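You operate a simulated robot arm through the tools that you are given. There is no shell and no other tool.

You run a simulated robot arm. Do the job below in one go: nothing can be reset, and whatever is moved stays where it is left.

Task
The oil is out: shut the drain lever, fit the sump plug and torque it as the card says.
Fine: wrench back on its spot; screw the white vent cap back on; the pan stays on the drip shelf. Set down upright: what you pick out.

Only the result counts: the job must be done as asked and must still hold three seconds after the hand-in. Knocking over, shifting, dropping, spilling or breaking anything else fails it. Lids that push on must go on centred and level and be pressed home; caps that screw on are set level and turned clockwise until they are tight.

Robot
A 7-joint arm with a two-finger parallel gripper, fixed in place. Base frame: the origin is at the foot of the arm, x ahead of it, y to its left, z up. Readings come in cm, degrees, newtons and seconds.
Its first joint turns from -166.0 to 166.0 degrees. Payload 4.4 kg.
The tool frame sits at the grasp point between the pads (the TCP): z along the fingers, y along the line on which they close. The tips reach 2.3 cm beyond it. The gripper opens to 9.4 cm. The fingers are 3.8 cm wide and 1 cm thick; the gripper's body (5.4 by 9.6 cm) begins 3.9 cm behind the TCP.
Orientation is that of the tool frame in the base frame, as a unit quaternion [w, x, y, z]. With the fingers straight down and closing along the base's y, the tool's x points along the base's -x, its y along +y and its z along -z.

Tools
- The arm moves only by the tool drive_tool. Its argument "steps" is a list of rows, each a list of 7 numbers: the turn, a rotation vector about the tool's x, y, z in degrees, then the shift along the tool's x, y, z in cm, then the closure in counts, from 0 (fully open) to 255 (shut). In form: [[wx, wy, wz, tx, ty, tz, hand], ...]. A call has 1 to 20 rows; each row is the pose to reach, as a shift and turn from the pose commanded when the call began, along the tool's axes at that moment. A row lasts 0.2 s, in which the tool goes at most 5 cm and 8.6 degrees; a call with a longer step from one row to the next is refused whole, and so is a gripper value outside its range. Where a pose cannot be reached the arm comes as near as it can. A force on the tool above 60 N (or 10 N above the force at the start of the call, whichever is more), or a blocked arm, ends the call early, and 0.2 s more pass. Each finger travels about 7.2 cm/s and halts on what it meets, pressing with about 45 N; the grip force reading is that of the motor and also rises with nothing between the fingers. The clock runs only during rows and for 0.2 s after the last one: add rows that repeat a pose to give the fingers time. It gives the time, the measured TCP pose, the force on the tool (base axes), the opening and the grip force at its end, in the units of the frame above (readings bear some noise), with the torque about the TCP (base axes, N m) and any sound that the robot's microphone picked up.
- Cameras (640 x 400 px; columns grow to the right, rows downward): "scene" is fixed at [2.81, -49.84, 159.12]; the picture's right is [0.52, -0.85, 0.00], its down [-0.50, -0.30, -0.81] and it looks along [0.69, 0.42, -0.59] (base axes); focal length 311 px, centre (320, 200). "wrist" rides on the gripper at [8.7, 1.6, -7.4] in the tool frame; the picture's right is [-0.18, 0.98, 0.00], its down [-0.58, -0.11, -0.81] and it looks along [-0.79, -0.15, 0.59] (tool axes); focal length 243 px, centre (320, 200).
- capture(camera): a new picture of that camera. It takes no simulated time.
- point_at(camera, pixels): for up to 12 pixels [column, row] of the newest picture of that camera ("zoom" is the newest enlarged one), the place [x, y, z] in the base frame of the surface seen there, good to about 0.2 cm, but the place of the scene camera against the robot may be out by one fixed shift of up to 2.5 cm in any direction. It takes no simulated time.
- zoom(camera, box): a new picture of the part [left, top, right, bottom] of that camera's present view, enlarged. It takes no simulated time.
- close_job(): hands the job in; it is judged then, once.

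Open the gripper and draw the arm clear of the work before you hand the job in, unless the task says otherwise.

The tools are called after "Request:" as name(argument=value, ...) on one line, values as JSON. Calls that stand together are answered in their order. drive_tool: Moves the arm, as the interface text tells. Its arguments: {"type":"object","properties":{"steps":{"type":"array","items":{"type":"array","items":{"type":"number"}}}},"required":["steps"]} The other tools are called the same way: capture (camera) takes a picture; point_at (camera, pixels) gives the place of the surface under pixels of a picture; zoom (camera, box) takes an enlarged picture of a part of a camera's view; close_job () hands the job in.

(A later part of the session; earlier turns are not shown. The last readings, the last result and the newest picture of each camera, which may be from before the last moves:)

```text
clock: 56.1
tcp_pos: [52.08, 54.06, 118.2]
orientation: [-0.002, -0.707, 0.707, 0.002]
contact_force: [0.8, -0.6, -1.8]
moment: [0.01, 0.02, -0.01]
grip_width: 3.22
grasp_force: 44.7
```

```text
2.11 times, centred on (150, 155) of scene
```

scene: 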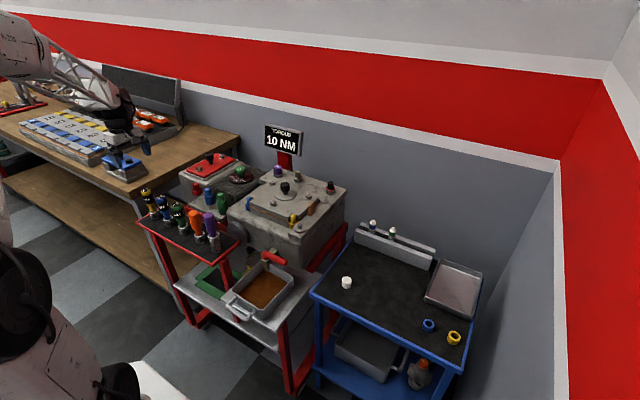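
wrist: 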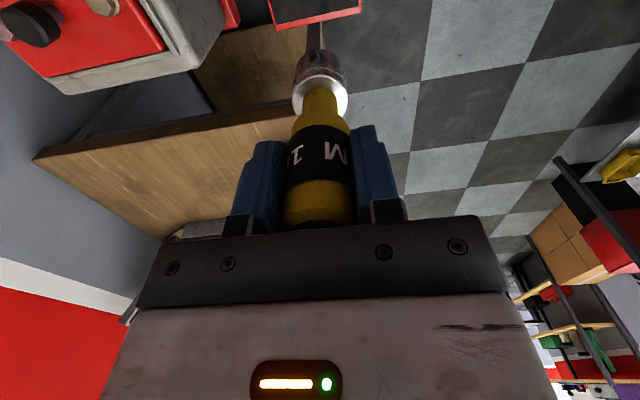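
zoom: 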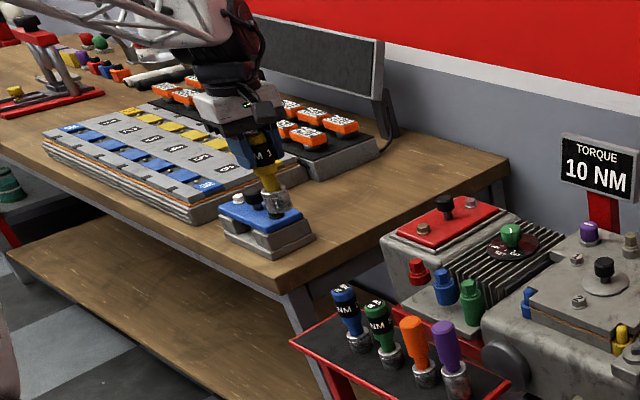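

The wrench is held upright. I carry it at this height to above the plug at (88.93,-3.44).

Request:
drive_tool(steps=[[0, 0, 0, 3.8, -2.46, 0, 255], [0, 0, 0, 7.6, -4.9, 0, 255], [0, 0, 0, 11.5, -7.4, 0, 255], [0, 0, 0, 15.3, -9.8, 0, 255], [0, 0, 0, 19.1, -12.3, 0, 255], [0, 0, 0, 23, -14.7, 0, 255], [0, 0, 0, 26.8, -17.2, 0, 255], [0, 0, 0, 30.6, -19.7, 0, 255], [0, 0, 0, 34.4, -22.1, 0, 255], [0, 0, 0, 38.3, -24.6, 0, 255], [0, 0, 0, 42.1, -27, 0, 255], [0, 0, 0, 45.9, -29.5, 0, 255], [0, 0, 0, 49.7, -31.9, 0, 255], [0, 0, 0, 53.6, -34.4, 0, 255], [0, 0, 0, 57.4, -36.85, 0, 255], [0, 0, 0, 57.4, -36.85, 0, 255], [0, 0, 0, 57.4, -36.85, 0, 255]])

Request:
capture(camera="wrist")

Request:
zoom(camera="wrist", box=[270, 10, 370, 110])

```text
clock: 59.7
tcp_pos: [89.2, -3.93, 117.82]
orientation: [-0.003, -0.707, 0.708, 0.002]
contact_force: [0.6, -0.3, -1.2]
moment: [-0.01, 0.03, 0.0]
grip_width: 3.24
grasp_force: 45.2
```

```text
taken
```

wrist: 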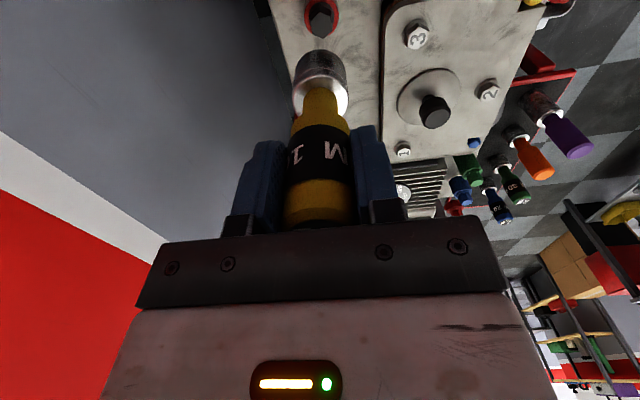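

```text
4.00 times, centred on (320, 60) of wrist
```

zoom: 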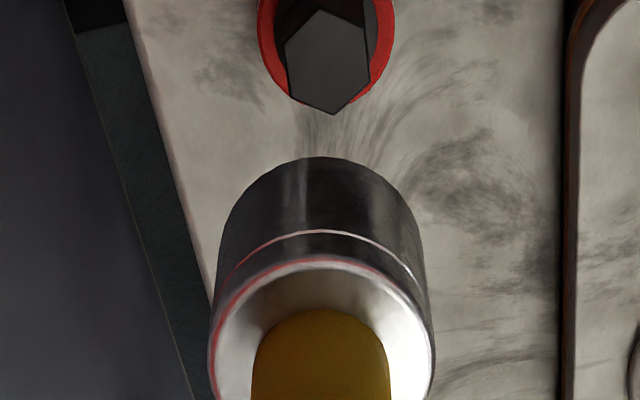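

I measure the socket's near face and sides to find the wrench axis relative to the TCP.

Request:
point_at(camera="wrist", pixels=[[320, 52], [320, 60], [320, 66], [298, 62], [343, 62], [320, 110], [319, 150], [320, 20], [308, 15], [331, 15]])

```text
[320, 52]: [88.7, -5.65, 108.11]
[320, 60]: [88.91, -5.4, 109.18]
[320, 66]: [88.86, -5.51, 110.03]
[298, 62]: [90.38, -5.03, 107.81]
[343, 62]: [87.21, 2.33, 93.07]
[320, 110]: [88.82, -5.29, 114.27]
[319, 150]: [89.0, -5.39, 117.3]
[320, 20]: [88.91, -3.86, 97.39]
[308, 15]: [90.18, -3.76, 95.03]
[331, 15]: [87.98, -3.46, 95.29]
```

The wrench axis is ≈(89.2,-3.72), the plug's is (88.93,-3.45). I correct by (-0.27,+0.27) and lower until the socket is about 1 cm above the hex.

Request:
drive_tool(steps=[[0, 0, 0, -0.27, 0.27, 2, 255], [0, 0, 0, -0.27, 0.27, 4.5, 255], [0, 0, 0, -0.27, 0.27, 6.5, 255], [0, 0, 0, -0.27, 0.27, 8, 255], [0, 0, 0, -0.27, 0.27, 8.8, 255], [0, 0, 0, -0.27, 0.27, 8.8, 255], [0, 0, 0, -0.27, 0.27, 8.8, 255]])

Request:
capture(camera="wrist")

Request:
zoom(camera="wrist", box=[270, 10, 370, 110])

Request:
zoom(camera="scene", box=[290, 130, 370, 215])

```text
clock: 61.3
tcp_pos: [88.75, -3.21, 109.19]
orientation: [-0.002, -0.707, 0.707, 0.002]
contact_force: [-0.2, -0.3, -2.7]
moment: [0.04, -0.02, 0.03]
grip_width: 3.22
grasp_force: 45.0
```

```text
taken
```

wrist: 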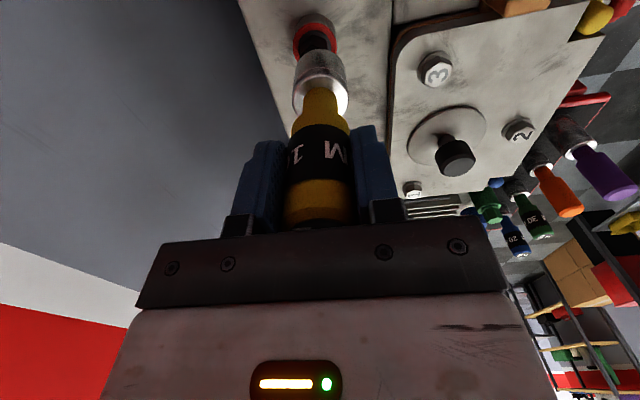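

```text
4.00 times, centred on (320, 60) of wrist
```

zoom: 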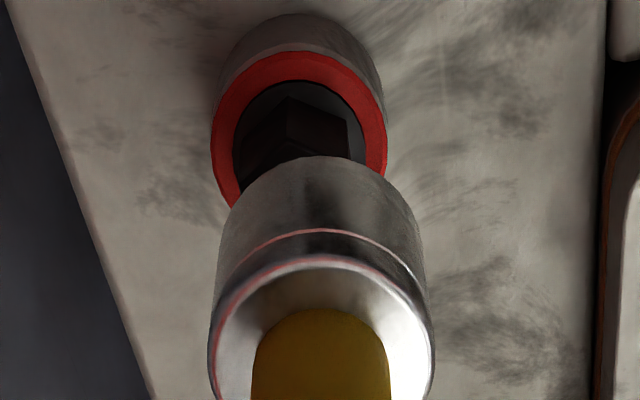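

```text
4.71 times, centred on (330, 172) of scene
```

zoom: 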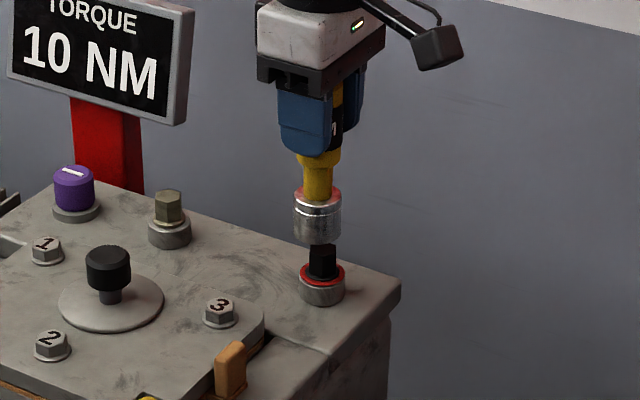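

The socket is about 1 cm above the hex. I re-measure the socket's near face and the ring for alignment.

Request:
point_at(camera="wrist", pixels=[[320, 54], [320, 60], [320, 66], [302, 60], [338, 60], [325, 43], [312, 44], [305, 30], [332, 30], [318, 25], [319, 150], [301, 45]])

Request:
drive_tool(steps=[[0, 0, 0, 0, 0, 0, 255]])

```text
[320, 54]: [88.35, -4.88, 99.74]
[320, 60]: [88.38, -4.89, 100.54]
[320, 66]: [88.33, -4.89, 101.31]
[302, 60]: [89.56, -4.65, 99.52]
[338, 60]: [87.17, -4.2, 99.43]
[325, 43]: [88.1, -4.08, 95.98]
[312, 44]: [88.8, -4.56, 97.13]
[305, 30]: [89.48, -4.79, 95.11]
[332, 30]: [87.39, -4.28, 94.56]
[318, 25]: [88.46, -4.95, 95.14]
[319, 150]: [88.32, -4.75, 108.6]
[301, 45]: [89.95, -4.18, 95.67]
```

```text
clock: 61.7
tcp_pos: [88.71, -3.33, 109.07]
orientation: [-0.002, -0.707, 0.708, 0.002]
contact_force: [-0.4, 0.2, -1.8]
moment: [0.03, 0.05, 0.0]
grip_width: 3.22
grasp_force: 45.6
```

Request:
zoom(camera="wrist", box=[280, 5, 360, 85])

Request:
point_at(camera="zoom", pixels=[[190, 150], [385, 150], [290, 35], [200, 90], [375, 90], [320, 250], [240, 250], [400, 250], [320, 300], [250, 300], [390, 300], [290, 160]])

```text
5.00 times, centred on (320, 45) of wrist
```

zoom: 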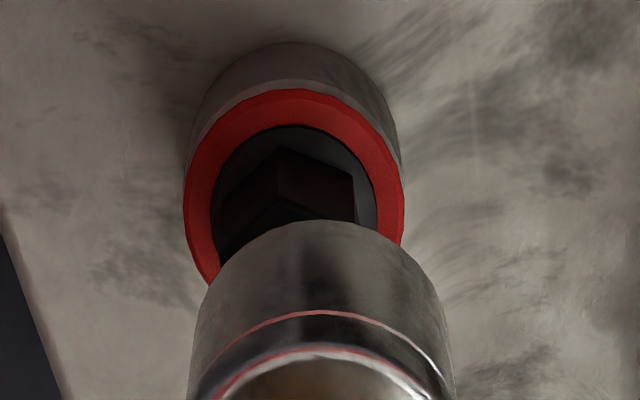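

```text
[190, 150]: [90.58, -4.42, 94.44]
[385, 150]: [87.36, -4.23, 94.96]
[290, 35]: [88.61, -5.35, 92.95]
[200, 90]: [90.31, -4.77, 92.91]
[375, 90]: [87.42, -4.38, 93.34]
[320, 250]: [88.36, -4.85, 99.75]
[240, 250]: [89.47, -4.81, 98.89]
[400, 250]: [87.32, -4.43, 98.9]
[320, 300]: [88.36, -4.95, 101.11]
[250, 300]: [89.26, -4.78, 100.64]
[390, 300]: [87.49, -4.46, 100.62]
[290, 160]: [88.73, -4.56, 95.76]
```

Request:
point_at(camera="zoom", pixels=[[196, 200], [396, 200], [290, 100], [230, 120], [350, 115], [200, 230], [394, 230], [205, 255], [393, 170], [192, 215], [365, 130], [215, 140]])

```text
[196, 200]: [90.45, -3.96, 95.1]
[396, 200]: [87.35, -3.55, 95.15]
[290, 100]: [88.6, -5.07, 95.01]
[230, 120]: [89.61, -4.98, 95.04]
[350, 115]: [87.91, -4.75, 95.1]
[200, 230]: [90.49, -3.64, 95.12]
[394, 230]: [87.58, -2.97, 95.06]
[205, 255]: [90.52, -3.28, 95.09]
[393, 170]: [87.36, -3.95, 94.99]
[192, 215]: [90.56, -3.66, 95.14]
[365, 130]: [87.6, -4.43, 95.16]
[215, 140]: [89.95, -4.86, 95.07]
```

Ring centre ≈(88.96,-3.5) and wrench axis ≈(88.62,-3.1). I shift (+0.3,-0.4) and verify before lowering.

Request:
drive_tool(steps=[[0, 0, 0, 0.2, -0.15, 0, 255], [0, 0, 0, 0.38, -0.3, 0, 255], [0, 0, 0, 0.38, -0.3, 0, 255], [0, 0, 0, 0.38, -0.3, 0, 255]])

Request:
zoom(camera="wrist", box=[280, 5, 360, 85])

Request:
point_at(camera="zoom", pixels=[[320, 250], [240, 250], [400, 250], [320, 300], [250, 300], [390, 300], [290, 95], [196, 180], [394, 180], [290, 105]])

```text
clock: 62.7
tcp_pos: [89.1, -3.65, 109.13]
orientation: [-0.003, -0.707, 0.707, 0.002]
contact_force: [-0.1, 0.4, -2.6]
moment: [-0.01, -0.02, 0.03]
grip_width: 3.21
grasp_force: 45.1
```

```text
5.00 times, centred on (320, 45) of wrist
```

zoom: 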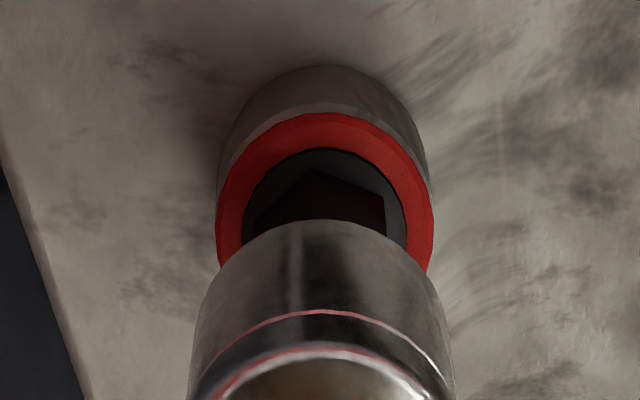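

```text
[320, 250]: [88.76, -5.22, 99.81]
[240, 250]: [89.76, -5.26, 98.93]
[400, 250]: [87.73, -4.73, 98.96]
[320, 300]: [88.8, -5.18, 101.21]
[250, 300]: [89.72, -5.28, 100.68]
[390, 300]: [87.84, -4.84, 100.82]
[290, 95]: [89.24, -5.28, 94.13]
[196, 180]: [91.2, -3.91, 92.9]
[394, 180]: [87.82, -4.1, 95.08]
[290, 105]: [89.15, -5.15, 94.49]
```

The socket axis is now within 0.1 cm of the ring centre. I lower slowly to engage the hex, watching the force.

Request:
drive_tool(steps=[[0, 0, 0, 0.06, 0.07, 0.5, 255], [0, 0, 0, 0.06, 0.07, 1.0, 255], [0, 0, 0, 0.06, 0.07, 1.4, 255], [0, 0, 0, 0.06, 0.07, 1.7, 255], [0, 0, 0, 0.06, 0.07, 1.9, 255], [0, 0, 0, 0.06, 0.07, 2.1, 255], [0, 0, 0, 0.06, 0.07, 2.3, 255], [0, 0, 0, 0.06, 0.07, 2.3, 255]])

Request:
zoom(camera="wrist", box=[280, 5, 360, 85])

Request:
zoom(camera="scene", box=[290, 130, 370, 215])

```text
clock: 64.5
tcp_pos: [88.97, -3.6, 106.97]
orientation: [-0.002, -0.706, 0.709, 0.002]
contact_force: [-0.1, -0.2, -1.5]
moment: [-0.01, 0.01, 0.02]
grip_width: 3.24
grasp_force: 45.6
```

```text
5.00 times, centred on (320, 45) of wrist
```

zoom: 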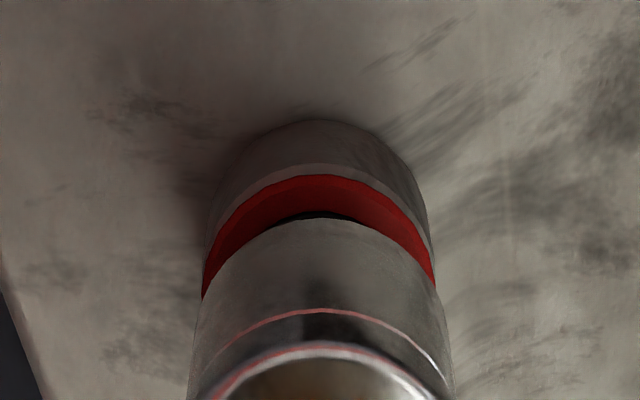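

```text
4.71 times, centred on (330, 172) of scene
```

zoom: 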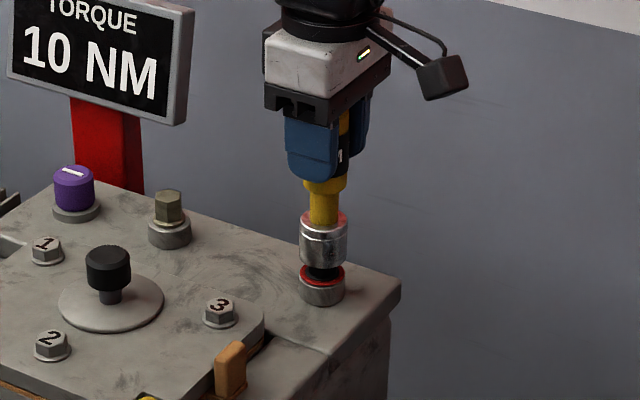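

The socket is already sliding over the hex with no force. I continue down until it bottoms on the flange.

Request:
drive_tool(steps=[[0, 0, 0, 0, 0, 0.2, 255], [0, 0, 0, 0, 0, 0.4, 255], [0, 0, 0, 0, 0, 0.6, 255], [0, 0, 0, 0, 0, 0.8, 255], [0, 0, 0, 0, 0, 1.0, 255], [0, 0, 0, 0, 0, 1.2, 255], [0, 0, 0, 0, 0, 1.4, 255]])

Request:
zoom(camera="wrist", box=[280, 5, 360, 85])

Request:
zoom(camera="scene", box=[290, 130, 370, 215])

```text
clock: 66.1
tcp_pos: [88.87, -3.75, 105.6]
orientation: [-0.002, -0.707, 0.708, 0.001]
contact_force: [-0.8, -0.8, -2.1]
moment: [0.01, -0.01, -0.01]
grip_width: 3.2
grasp_force: 44.4
```

```text
5.00 times, centred on (320, 45) of wrist
```

zoom: 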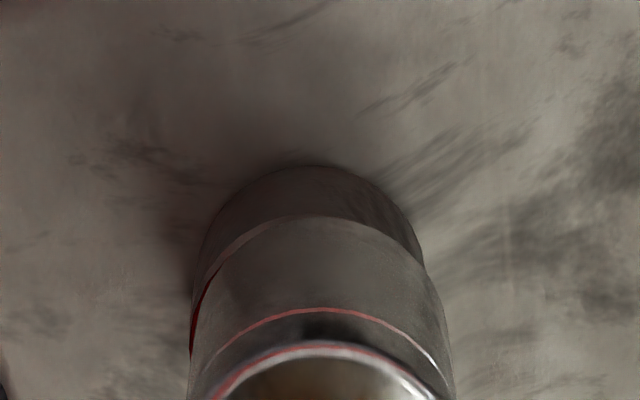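

```text
4.71 times, centred on (330, 172) of scene
```

zoom: 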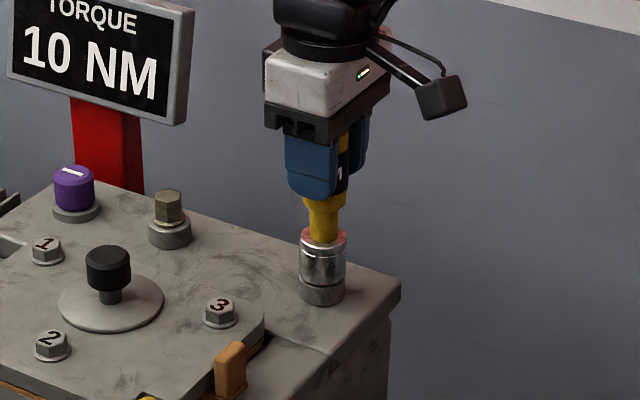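

The socket covers the hex fully. I lower a last 0.2 cm and turn clockwise (+wz) in steps, watching torque and listening for the click.

Request:
drive_tool(steps=[[0, 0, 0, 0, 0, 0.15, 255], [0, 0, 0, 0, 0, 0.25, 255], [0, 0, 4, 0, 0, 0.25, 255], [0, 0, 8, 0, 0, 0.25, 255], [0, 0, 12, 0, 0, 0.25, 255], [0, 0, 16, 0, 0, 0.25, 255], [0, 0, 20, 0, 0, 0.25, 255], [0, 0, 25, 0, 0, 0.25, 255], [0, 0, 30, 0, 0, 0.25, 255]])

Request:
zoom(camera="scene", box=[290, 130, 370, 215])

```text
clock: 68.1
tcp_pos: [88.88, -3.61, 105.22]
orientation: [-0.002, -0.499, 0.867, 0.001]
contact_force: [-0.6, 1.1, 1.1]
moment: [0.1, -0.01, 0.01]
grip_width: 3.22
grasp_force: 44.9
```

```text
4.71 times, centred on (330, 172) of scene
```

zoom: 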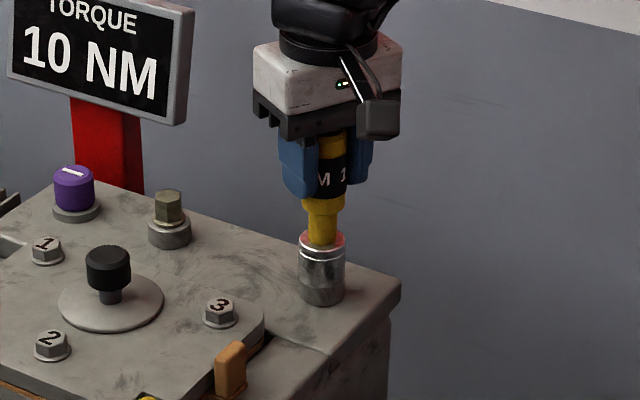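

It turned 30° with no resistance yet (moment ~0). I keep turning clockwise.

Request:
drive_tool(steps=[[0, 0, 8, 0, 0, 0, 255], [0, 0, 16, 0, 0, 0, 255], [0, 0, 24, 0, 0, 0, 255], [0, 0, 32, 0, 0, 0, 255], [0, 0, 40, 0, 0, 0, 255], [0, 0, 48, 0, 0, 0, 255], [0, 0, 56, 0, 0, 0, 255], [0, 0, 64, 0, 0, 0, 255], [0, 0, 72, 0, 0, 0, 255], [0, 0, 80, 0, 0, 0, 255], [0, 0, 88, 0, 0, 0, 255], [0, 0, 96, 0, 0, 0, 255]])

Request:
zoom(camera="scene", box=[290, 130, 370, 215])

```text
clock: 70.7
tcp_pos: [88.87, -3.67, 105.36]
orientation: [-0.002, 0.311, 0.95, -0.002]
contact_force: [0.2, 0.3, -2.9]
moment: [0.02, -0.02, 0.02]
grip_width: 3.21
grasp_force: 45.1
```

```text
4.71 times, centred on (330, 172) of scene
```

zoom: 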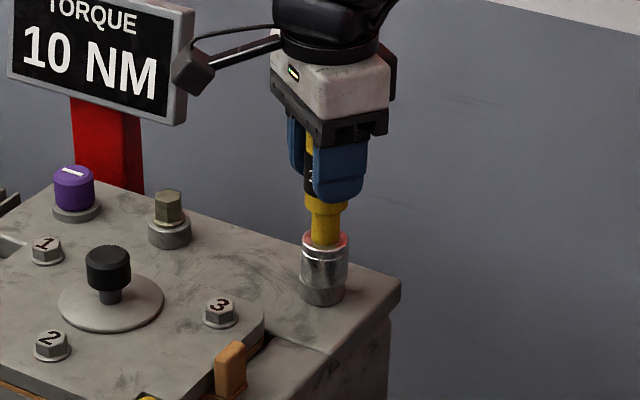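

Still no torque, and the vertical force shows only the wrench's weight. I press down a little to make sure the socket bottoms, then keep turning.

Request:
drive_tool(steps=[[0, 0, 0, 0, 0, 0.15, 255], [0, 0, 0, 0, 0, 0.3, 255], [0, 0, 0, 0, 0, 0.45, 255], [0, 0, 0, 0, 0, 0.6, 255], [0, 0, 0, 0, 0, 0.6, 255]])

```text
clock: 71.9
tcp_pos: [89.08, -3.69, 104.82]
orientation: [0.0, 0.31, 0.951, 0.0]
contact_force: [8.8, -0.2, 41.7]
moment: [0.58, -0.63, -0.03]
grip_width: 3.24
grasp_force: 45.3
```

The socket now bottoms (42 N up). I relax to a light press and continue clockwise.

Request:
drive_tool(steps=[[0, 0, 0, 0, 0, -0.1, 255], [0, 0, 6, 0, 0, -0.12, 255], [0, 0, 12, 0, 0, -0.12, 255], [0, 0, 18, 0, 0, -0.12, 255], [0, 0, 24, 0, 0, -0.12, 255], [0, 0, 30, 0, 0, -0.12, 255]])

Request:
zoom(camera="scene", box=[290, 130, 370, 215])

```text
clock: 73.3
tcp_pos: [89.06, -3.66, 104.52]
orientation: [-0.003, 0.545, 0.838, -0.003]
contact_force: [-0.4, 3.9, 7.7]
moment: [0.35, -0.15, 0.07]
grip_width: 3.21
grasp_force: 44.9
```

```text
4.71 times, centred on (330, 172) of scene
```

zoom: 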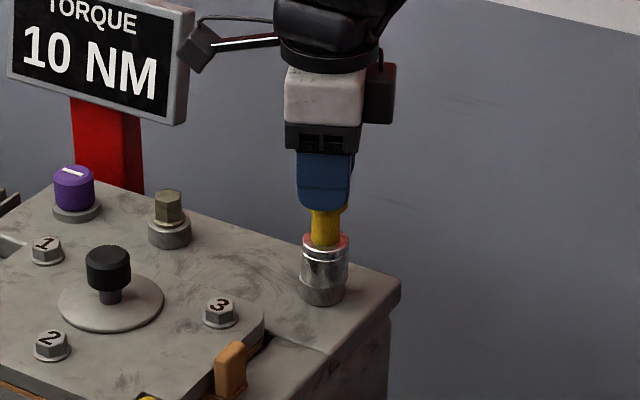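

The wrench dropped a further 0.3 cm while turning, so the hex seems to have engaged. I continue clockwise.

Request:
drive_tool(steps=[[0, 0, 6, 0, 0, 0.05, 255], [0, 0, 12, 0, 0, 0.1, 255], [0, 0, 18, 0, 0, 0.1, 255], [0, 0, 24, 0, 0, 0.1, 255], [0, 0, 30, 0, 0, 0.1, 255], [0, 0, 36, 0, 0, 0.1, 255], [0, 0, 42, 0, 0, 0.1, 255], [0, 0, 48, 0, 0, 0.1, 255], [0, 0, 54, 0, 0, 0.1, 255], [0, 0, 60, 0, 0, 0.1, 255]])

Request:
zoom(camera="scene", box=[290, 130, 370, 215])

```text
clock: 75.5
tcp_pos: [89.07, -3.71, 104.77]
orientation: [-0.001, 0.892, 0.452, -0.003]
contact_force: [-0.1, 0.2, -2.0]
moment: [0.01, 0.02, -0.01]
grip_width: 3.23
grasp_force: 44.8
```

```text
4.71 times, centred on (330, 172) of scene
```

zoom: 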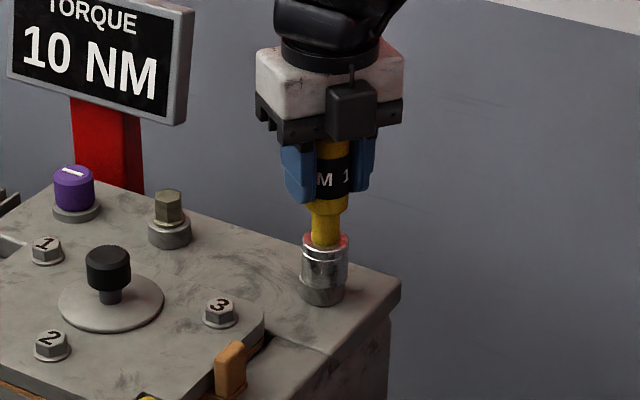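

No torque yet. I press lightly (0.2 cm) and try another 45° clockwise to see whether it tightens or the wrist reaches its limit.

Request:
drive_tool(steps=[[0, 0, 0, 0, 0, 0.12, 255], [0, 0, 5, 0, 0, 0.2, 255], [0, 0, 10, 0, 0, 0.25, 255], [0, 0, 16, 0, 0, 0.3, 255], [0, 0, 22, 0, 0, 0.3, 255], [0, 0, 28, 0, 0, 0.3, 255], [0, 0, 34, 0, 0, 0.3, 255], [0, 0, 40, 0, 0, 0.3, 255], [0, 0, 45, 0, 0, 0.3, 255]])

```text
clock: 77.5
tcp_pos: [88.95, -3.67, 104.33]
orientation: [0.0, 0.997, 0.078, -0.003]
contact_force: [-1.6, 2.3, 18.3]
moment: [0.09, -0.2, 0.13]
grip_width: 3.21
grasp_force: 44.7
```

A small resisting moment (0.13 N m) appears and the wrench sinks as it turns, so it is threading in. I keep going clockwise.

Request:
drive_tool(steps=[[0, 0, 7, 0, 0, 0.02, 255], [0, 0, 14, 0, 0, 0.04, 255], [0, 0, 21, 0, 0, 0.06, 255], [0, 0, 28, 0, 0, 0.08, 255], [0, 0, 35, 0, 0, 0.1, 255], [0, 0, 42, 0, 0, 0.1, 255], [0, 0, 49, 0, 0, 0.1, 255], [0, 0, 56, 0, 0, 0.1, 255]])

```text
clock: 78.9
tcp_pos: [88.18, -4.42, 104.19]
orientation: [-0.019, 0.999, 0.024, 0.012]
contact_force: [-5.2, 36.7, 6.9]
moment: [2.6, 0.38, 0.36]
grip_width: 3.31
grasp_force: 44.9
out of reach, approached as far as the arm can: row 1, 2, 3, 4, 5, 6
stopped in row 6: the force on the tool passed its limit at 136 N (the readings are from after the stop); the commanded pose is now the measured one
```

The wrist reached its limit and the arm was dragged sideways ~0.8 cm (force stop). I go back to the hole axis and untwist a little to unload.

Request:
drive_tool(steps=[[0, 0, 0, 0.3, -0.3, -0.05, 255], [0, 0, -3, 0.6, -0.55, -0.05, 255], [0, 0, -6, 0.78, -0.72, -0.05, 255], [0, 0, -6, 0.78, -0.72, -0.05, 255]])

Request:
capture(camera="wrist")

Request:
zoom(camera="scene", box=[290, 130, 370, 215])

```text
clock: 79.9
tcp_pos: [88.85, -4.12, 104.04]
orientation: [-0.018, 0.997, 0.076, 0.013]
contact_force: [-15.8, 9.6, -1.0]
moment: [0.76, 1.41, 0.14]
grip_width: 3.21
grasp_force: 45.3
```

```text
taken
```

wrist: 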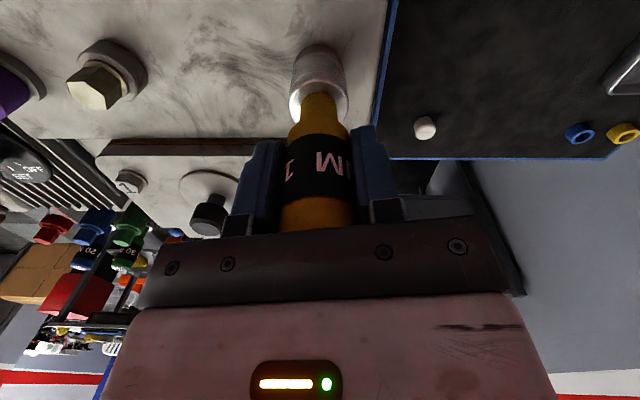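

```text
4.71 times, centred on (330, 172) of scene
```

zoom: 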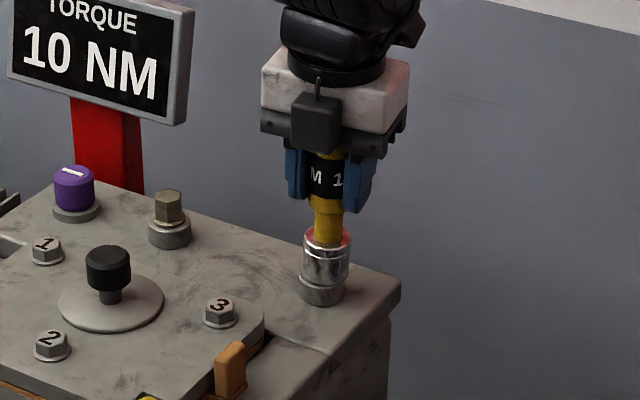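

The tool got tilted ~2.6°. I straighten it back to vertical over the hole axis before letting go of the wrench.

Request:
drive_tool(steps=[[-0.7, -0.6, 0, 0.15, -0.2, 0, 255], [-1.4, -1.2, 0, 0.3, -0.4, 0, 255], [-1.94, -1.64, 0, 0.4, -0.6, 0, 255], [-1.94, -1.64, 0, 0.4, -0.6, 0, 255], [-1.94, -1.64, 0, 0.4, -0.6, 0, 255]])

Request:
capture(camera="wrist")

```text
clock: 81.1
tcp_pos: [89.17, -3.44, 104.28]
orientation: [0.0, 0.997, 0.076, 0.001]
contact_force: [-15.2, -9.8, -3.1]
moment: [-0.68, 1.08, 0.05]
grip_width: 3.22
grasp_force: 45.3
```

```text
taken
```

wrist: 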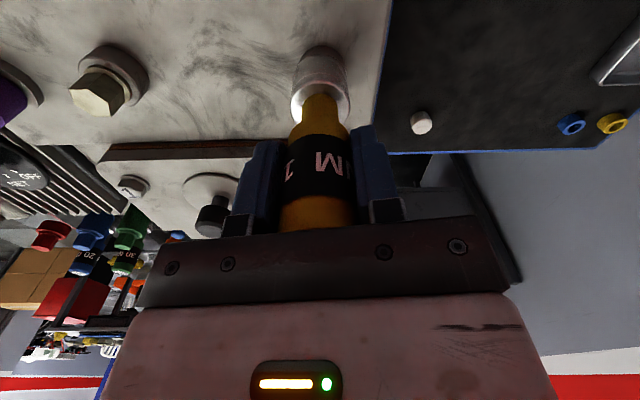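

Request:
drive_tool(steps=[[0, 0, 0, -0.12, 0.08, 0, 255], [0, 0, 0, -0.22, 0.15, 0, 255], [0, 0, 0, -0.22, 0.15, 0, 255]])

```text
clock: 81.9
tcp_pos: [89.0, -3.54, 104.23]
orientation: [0.0, 0.997, 0.075, 0.0]
contact_force: [0.1, 0.3, -2.6]
moment: [-0.01, 0.01, 0.03]
grip_width: 3.22
grasp_force: 44.9
```

Neutral again at (89.0,-3.54), vertical. I lift the wrench straight off the hex to look at the plug and ring.

Request:
drive_tool(steps=[[0, 0, 0, 0, 0, -0.5, 255], [0, 0, 0, 0, 0, -1.2, 255], [0, 0, 0, 0, 0, -2.2, 255], [0, 0, 0, 0, 0, -3.5, 255], [0, 0, 0, 0, 0, -5, 255], [0, 0, 0, 0, 0, -6.5, 255], [0, 0, 0, 0, 0, -6.5, 255]])

Request:
capture(camera="wrist")

Request:
zoom(camera="wrist", box=[270, 0, 370, 90])

Request:
zoom(camera="scene", box=[300, 140, 360, 210])

```text
clock: 83.5
tcp_pos: [88.97, -3.51, 110.74]
orientation: [0.0, 0.997, 0.076, 0.001]
contact_force: [-0.1, -1.0, -1.6]
moment: [0.02, -0.01, 0.07]
grip_width: 3.19
grasp_force: 45.5
```

```text
taken
```

wrist: 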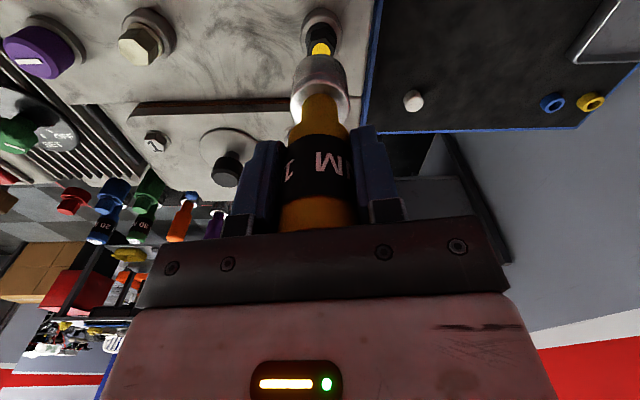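

```text
4.44 times, centred on (320, 45) of wrist
```

zoom: 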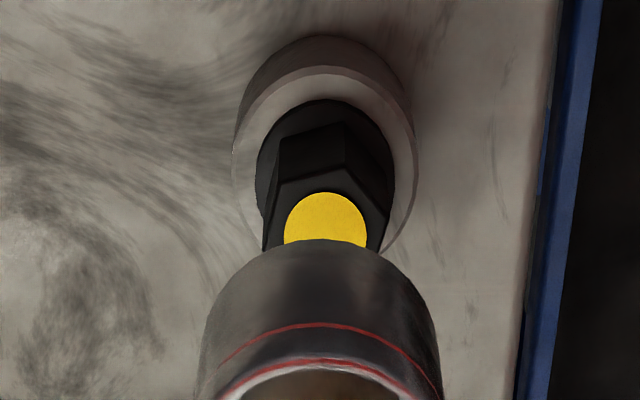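

```text
5.71 times, centred on (330, 175) of scene
```

zoom: 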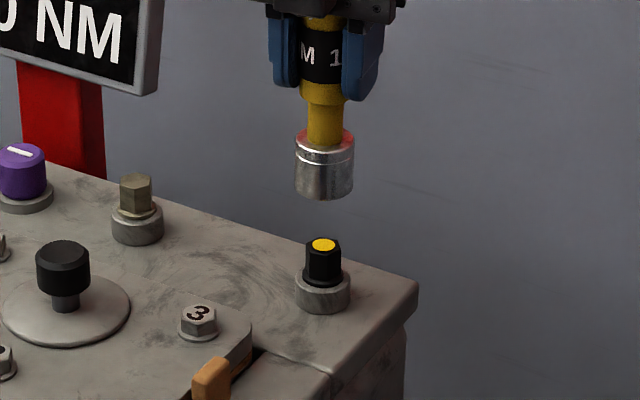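

The red ring is gone and the hex now carries a yellow dot on top, the mark of the yellow 10 NM wrench. I measure whether the plug moved down and is level.

Request:
point_at(camera="wrist", pixels=[[320, 47], [313, 50], [328, 50], [309, 48], [322, 41], [306, 35], [322, 27], [335, 35], [310, 28], [322, 22]])

Request:
zoom(camera="wrist", box=[295, 0, 345, 60])

```text
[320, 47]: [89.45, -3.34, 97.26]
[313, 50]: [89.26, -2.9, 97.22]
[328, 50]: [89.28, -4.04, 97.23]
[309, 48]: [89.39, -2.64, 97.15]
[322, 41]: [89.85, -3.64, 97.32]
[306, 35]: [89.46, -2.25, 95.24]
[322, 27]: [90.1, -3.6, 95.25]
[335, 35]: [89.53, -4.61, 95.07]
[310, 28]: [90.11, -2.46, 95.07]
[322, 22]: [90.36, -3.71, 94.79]
```

```text
6.67 times, centred on (320, 30) of wrist
```

zoom: 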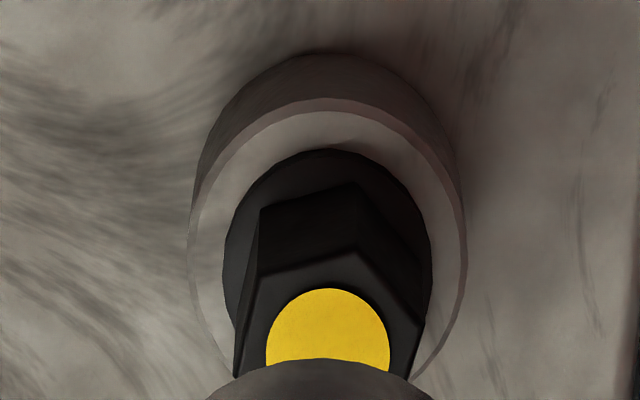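

The plug is seated level (hex top 97.2, flange on the boss) and marked. Before returning the wrench I check how it sits in the grip (it seems to have slid up ~0.7 cm).

Request:
point_at(camera="wrist", pixels=[[318, 205], [318, 185], [318, 165], [321, 125], [321, 63], [321, 70], [297, 68], [346, 68], [290, 200], [350, 200]])

Request:
zoom(camera="wrist", box=[260, 40, 380, 240])

```text
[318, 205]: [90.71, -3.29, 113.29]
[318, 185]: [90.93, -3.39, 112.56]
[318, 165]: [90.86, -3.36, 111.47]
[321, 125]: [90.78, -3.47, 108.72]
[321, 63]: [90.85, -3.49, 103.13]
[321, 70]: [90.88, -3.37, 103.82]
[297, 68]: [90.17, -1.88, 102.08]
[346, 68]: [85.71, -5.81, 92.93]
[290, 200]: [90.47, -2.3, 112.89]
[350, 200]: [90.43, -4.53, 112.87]
```

```text
2.00 times, centred on (320, 140) of wrist
```

zoom: 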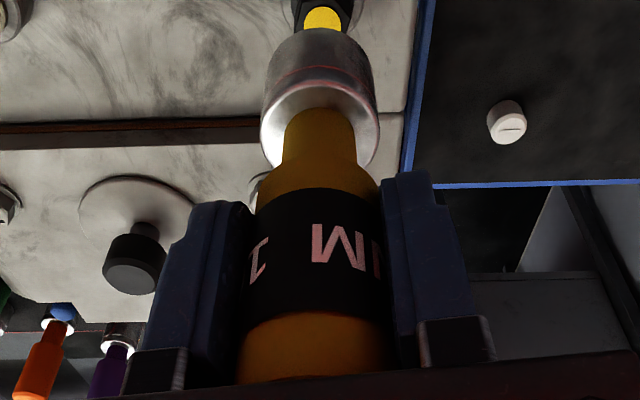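

The wrench hangs straight in the grip. I lift and carry it back toward its spot, turning the tool by -81° so that the fingers again close along x.

Request:
drive_tool(steps=[[0, 0, 0, 0, 0, -4, 255], [0, 0, 0, 0, 0, -7.3, 255], [0, 0, -5.4, -1.84, -4.15, -7.3, 255], [0, 0, -10.8, -3.68, -8.31, -7.3, 255], [0, 0, -16.2, -5.52, -12.46, -7.3, 255], [0, 0, -21.6, -7.36, -16.61, -7.3, 255], [0, 0, -27, -9.2, -20.77, -7.3, 255], [0, 0, -32.4, -11.04, -24.92, -7.3, 255], [0, 0, -37.8, -12.88, -29.07, -7.3, 255], [0, 0, -43.2, -14.72, -33.23, -7.3, 255], [0, 0, -48.6, -16.56, -37.38, -7.3, 255], [0, 0, -54, -18.4, -41.53, -7.3, 255], [0, 0, -59.4, -20.24, -45.69, -7.3, 255], [0, 0, -64.8, -22.08, -49.84, -7.3, 255], [0, 0, -70.2, -23.92, -53.99, -7.3, 255], [0, 0, -75.6, -25.76, -58.15, -7.3, 255], [0, 0, -81, -27.6, -62.3, -7.3, 255], [0, 0, -81, -27.6, -62.3, -7.3, 255], [0, 0, -81, -27.6, -62.3, -7.3, 255]])

Request:
capture(camera="wrist")

Request:
zoom(camera="scene", box=[290, 140, 370, 215])

```text
clock: 87.5
tcp_pos: [51.95, 53.96, 118.06]
orientation: [0.0, 0.709, 0.705, 0.0]
contact_force: [-0.3, 0.4, -2.6]
moment: [-0.01, -0.01, -0.01]
grip_width: 3.24
grasp_force: 45.1
```

```text
taken
```

wrist: 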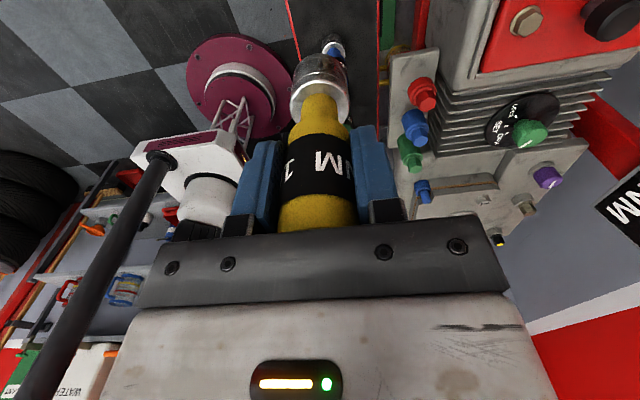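

```text
5.33 times, centred on (330, 178) of scene
```

zoom: 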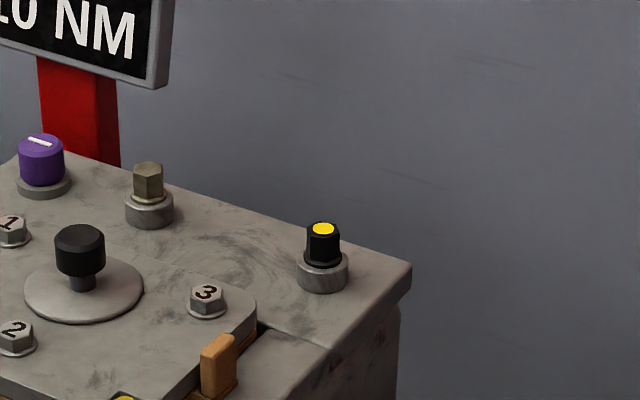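

The plug stands marked in its boss. I look at the empty rack spot for any marking and measure neighbours to place the wrench in line.

Request:
zoom(camera="scene", box=[130, 180, 230, 260])

Request:
zoom(camera="wrist", box=[270, 10, 400, 120])

Request:
point_at(camera="wrist", pixels=[[320, 66], [320, 75], [320, 85], [318, 165], [318, 205], [334, 48], [335, 40], [300, 20], [370, 60]])

```text
5.00 times, centred on (180, 220) of scene
```

zoom: 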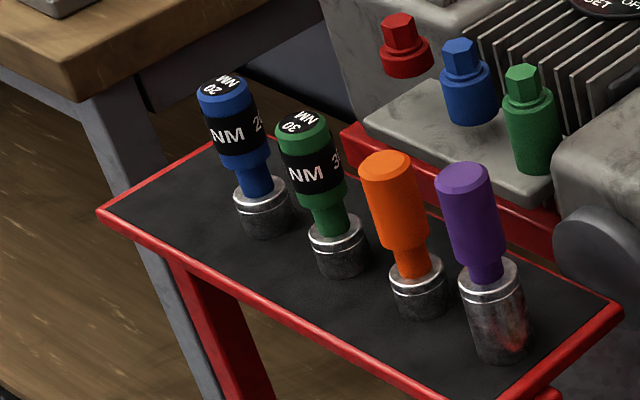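

```text
3.64 times, centred on (335, 65) of wrist
```

zoom: 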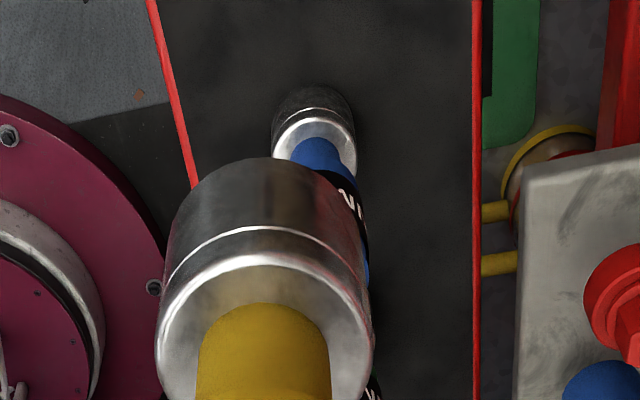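

```text
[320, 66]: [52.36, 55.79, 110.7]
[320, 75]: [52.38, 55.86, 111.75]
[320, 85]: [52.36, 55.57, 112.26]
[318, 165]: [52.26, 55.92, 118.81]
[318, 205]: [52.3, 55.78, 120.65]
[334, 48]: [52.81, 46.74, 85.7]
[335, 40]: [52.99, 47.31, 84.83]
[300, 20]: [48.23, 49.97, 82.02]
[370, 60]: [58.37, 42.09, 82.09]
```

No spot marking besides the row line (x≈52.3). I shift +0.28 cm in x and lower the wrench until it is ~2 cm above the rack.

Request:
drive_tool(steps=[[0, 0, 0, -0.05, 0.28, 4, 255], [0, 0, 0, -0.05, 0.28, 8, 255], [0, 0, 0, -0.05, 0.28, 12, 255], [0, 0, 0, -0.05, 0.28, 16, 255], [0, 0, 0, -0.05, 0.28, 20, 255], [0, 0, 0, -0.05, 0.28, 23, 255], [0, 0, 0, -0.05, 0.28, 24.5, 255], [0, 0, 0, -0.05, 0.28, 24.5, 255], [0, 0, 0, -0.05, 0.28, 24.5, 255]])

Request:
capture(camera="wrist")

Request:
zoom(camera="scene", box=[110, 160, 210, 240])

```text
clock: 89.5
tcp_pos: [52.58, 53.68, 93.34]
orientation: [0.0, 0.709, 0.705, -0.001]
contact_force: [0.7, 0.9, -1.8]
moment: [-0.01, -0.03, -0.02]
grip_width: 3.19
grasp_force: 45.2
```

```text
taken
```

wrist: 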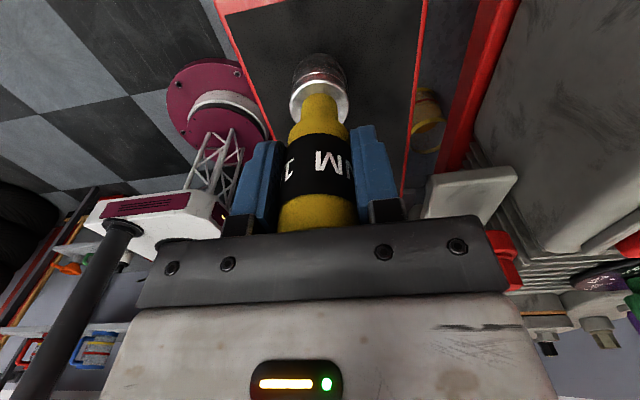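

```text
5.00 times, centred on (160, 200) of scene
```

zoom: 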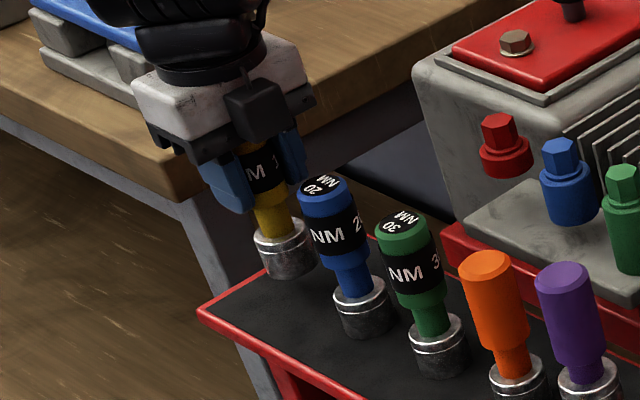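

I re-measure the wrench axis here by the socket's near face, before the last centimetres.

Request:
point_at(camera="wrist", pixels=[[320, 66], [320, 72], [320, 80], [318, 165], [318, 200], [296, 75], [346, 75], [380, 40], [260, 30]])

Request:
drive_tool(steps=[[0, 0, 0, 0, 0, 0, 255]])

```text
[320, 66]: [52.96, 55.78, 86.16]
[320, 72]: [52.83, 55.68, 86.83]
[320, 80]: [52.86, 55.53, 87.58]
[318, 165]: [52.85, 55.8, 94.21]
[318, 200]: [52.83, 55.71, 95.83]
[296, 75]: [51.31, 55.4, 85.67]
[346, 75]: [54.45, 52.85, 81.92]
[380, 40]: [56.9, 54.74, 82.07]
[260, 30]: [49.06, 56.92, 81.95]
```

```text
clock: 89.9
tcp_pos: [52.48, 53.6, 93.49]
orientation: [0.0, 0.709, 0.705, 0.0]
contact_force: [-0.7, -0.1, -1.8]
moment: [-0.01, -0.03, -0.01]
grip_width: 3.2
grasp_force: 45.1
```

Axis ≈(52.54,54.0); I shift -0.22 in x and lower in small steps until the rack takes the weight.

Request:
drive_tool(steps=[[0, 0, 0, 0.05, -0.22, 0.3, 255], [0, 0, 0, 0.05, -0.22, 0.7, 255], [0, 0, 0, 0.05, -0.22, 1.0, 255], [0, 0, 0, 0.05, -0.22, 1.2, 255], [0, 0, 0, 0.05, -0.22, 1.4, 255], [0, 0, 0, 0.05, -0.22, 1.5, 255], [0, 0, 0, 0.05, -0.22, 1.6, 255]])

```text
clock: 91.5
tcp_pos: [52.29, 53.85, 91.95]
orientation: [0.0, 0.709, 0.705, 0.0]
contact_force: [0.6, -0.2, -1.1]
moment: [0.02, 0.01, 0.0]
grip_width: 3.22
grasp_force: 45.1
```

Not touching yet (z-force is still just the weight). I go on down in finer steps.

Request:
drive_tool(steps=[[0, 0, 0, 0, 0, 0.1, 255], [0, 0, 0, 0, 0, 0.2, 255], [0, 0, 0, 0, 0, 0.3, 255], [0, 0, 0, 0, 0, 0.4, 255], [0, 0, 0, 0, 0, 0.4, 255]])

Request:
zoom(camera="scene", box=[110, 160, 210, 240])

```text
clock: 92.7
tcp_pos: [52.36, 54.04, 91.52]
orientation: [0.0, 0.709, 0.705, 0.001]
contact_force: [-0.2, -0.1, -2.2]
moment: [-0.01, 0.01, 0.03]
grip_width: 3.22
grasp_force: 44.7
```

```text
5.00 times, centred on (160, 200) of scene
```

zoom: 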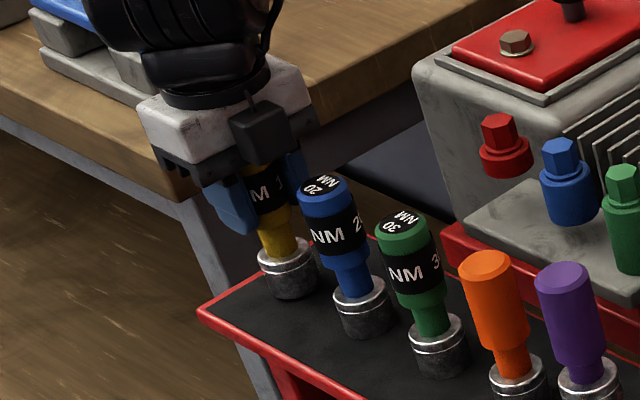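

Request:
drive_tool(steps=[[0, 0, 0, 0, 0, 0.08, 255], [0, 0, 0, 0, 0, 0.16, 255], [0, 0, 0, 0, 0, 0.24, 255], [0, 0, 0, 0, 0, 0.3, 255], [0, 0, 0, 0, 0, 0.3, 255]])

```text
clock: 93.9
tcp_pos: [52.29, 53.93, 91.23]
orientation: [0.0, 0.709, 0.705, 0.0]
contact_force: [0.0, -0.6, -2.9]
moment: [0.0, -0.02, -0.03]
grip_width: 3.22
grasp_force: 45.1
```

Still hanging free. I look at the gap under the socket.

Request:
zoom(camera="wrist", box=[280, 20, 360, 110])

Request:
zoom(camera="scene", box=[140, 190, 200, 240])

Request:
point_at(camera="wrist", pixels=[[320, 56], [320, 52], [320, 50], [320, 60], [320, 48], [320, 45]])

```text
4.44 times, centred on (320, 65) of wrist
```

zoom: 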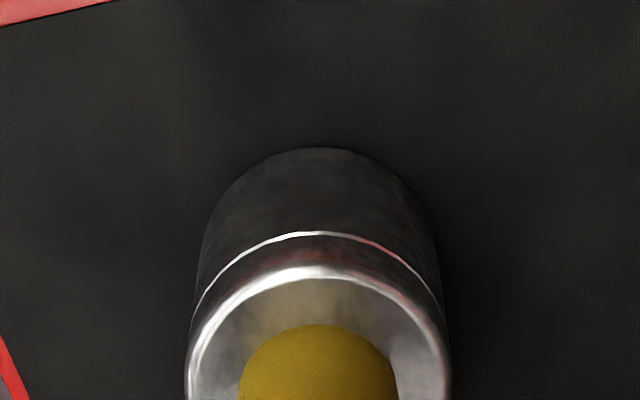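

```text
8.00 times, centred on (170, 215) of scene
```

zoom: 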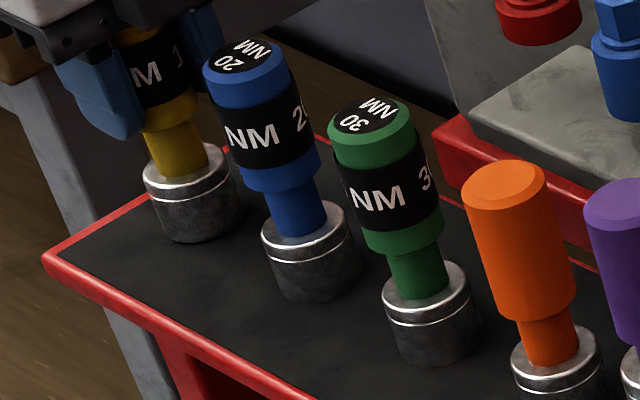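

```text
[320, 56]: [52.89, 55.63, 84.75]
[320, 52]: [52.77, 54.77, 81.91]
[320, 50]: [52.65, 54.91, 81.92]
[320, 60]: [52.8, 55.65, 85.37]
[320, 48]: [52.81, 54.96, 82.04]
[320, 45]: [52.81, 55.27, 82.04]
```

I compare with the neighbouring sockets in the scene view to judge the height.

Request:
point_at(camera="zoom", pixels=[[190, 225], [190, 236], [185, 205], [312, 285], [312, 294], [305, 262], [432, 345], [432, 358], [425, 325], [195, 255], [315, 320], [100, 255]])

Request:
zoom(camera="scene", box=[140, 200, 175, 230])

```text
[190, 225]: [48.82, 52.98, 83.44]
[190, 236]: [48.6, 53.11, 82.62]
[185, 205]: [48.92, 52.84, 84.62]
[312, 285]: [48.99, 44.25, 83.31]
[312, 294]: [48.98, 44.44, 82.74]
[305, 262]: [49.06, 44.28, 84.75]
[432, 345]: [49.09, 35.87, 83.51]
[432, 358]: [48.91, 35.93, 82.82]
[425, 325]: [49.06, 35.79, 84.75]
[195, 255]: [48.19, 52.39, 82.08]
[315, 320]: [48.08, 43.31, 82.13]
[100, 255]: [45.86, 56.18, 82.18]
```

```text
13.33 times, centred on (158, 215) of scene
```

zoom: 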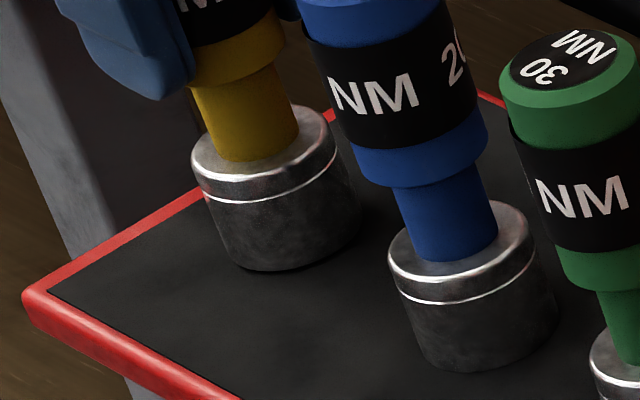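

The socket bottom reads z≈82.6 like its neighbours' lowest visible points, so it is nearly down. I lower in 0.1 cm steps until the force turns.

Request:
drive_tool(steps=[[0, 0, 0, 0, 0, 0.1, 255], [0, 0, 0, 0, 0, 0.2, 255], [0, 0, 0, 0, 0, 0.2, 255]])

```text
clock: 94.7
tcp_pos: [52.41, 53.87, 91.11]
orientation: [0.0, 0.709, 0.705, 0.0]
contact_force: [2.9, -0.6, 6.9]
moment: [0.12, -0.23, -0.04]
grip_width: 3.22
grasp_force: 45.6
```

Contact: 7 N up. I open the fingers to release the wrench.

Request:
drive_tool(steps=[[0, 0, 0, 0, 0, 0, 220], [0, 0, 0, 0, 0, 0, 180], [0, 0, 0, 0, 0, 0, 140], [0, 0, 0, 0, 0, 0, 100], [0, 0, 0, 0, 0, 0, 60], [0, 0, 0, 0, 0, 0, 60]])

Request:
capture(camera="wrist")

Request:
zoom(camera="scene", box=[120, 170, 200, 235])

```text
clock: 96.1
tcp_pos: [52.28, 53.85, 90.96]
orientation: [0.0, 0.709, 0.705, 0.0]
contact_force: [-0.4, 0.2, 2.7]
moment: [0.0, 0.02, -0.01]
grip_width: 7.2
grasp_force: 0.0
```

```text
taken
```

wrist: 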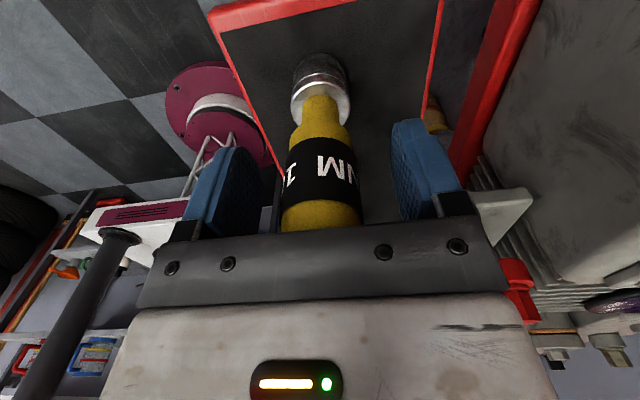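

```text
6.15 times, centred on (160, 202) of scene
```

zoom: 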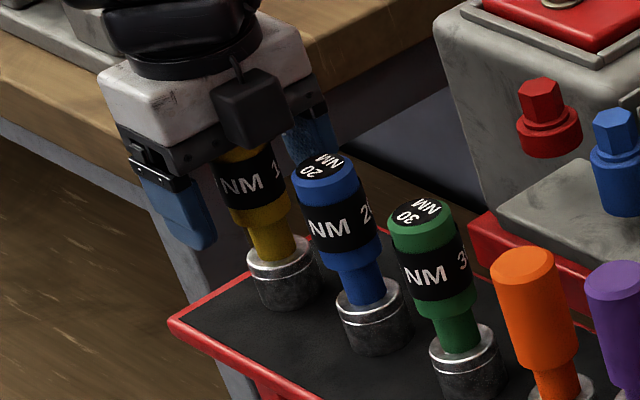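

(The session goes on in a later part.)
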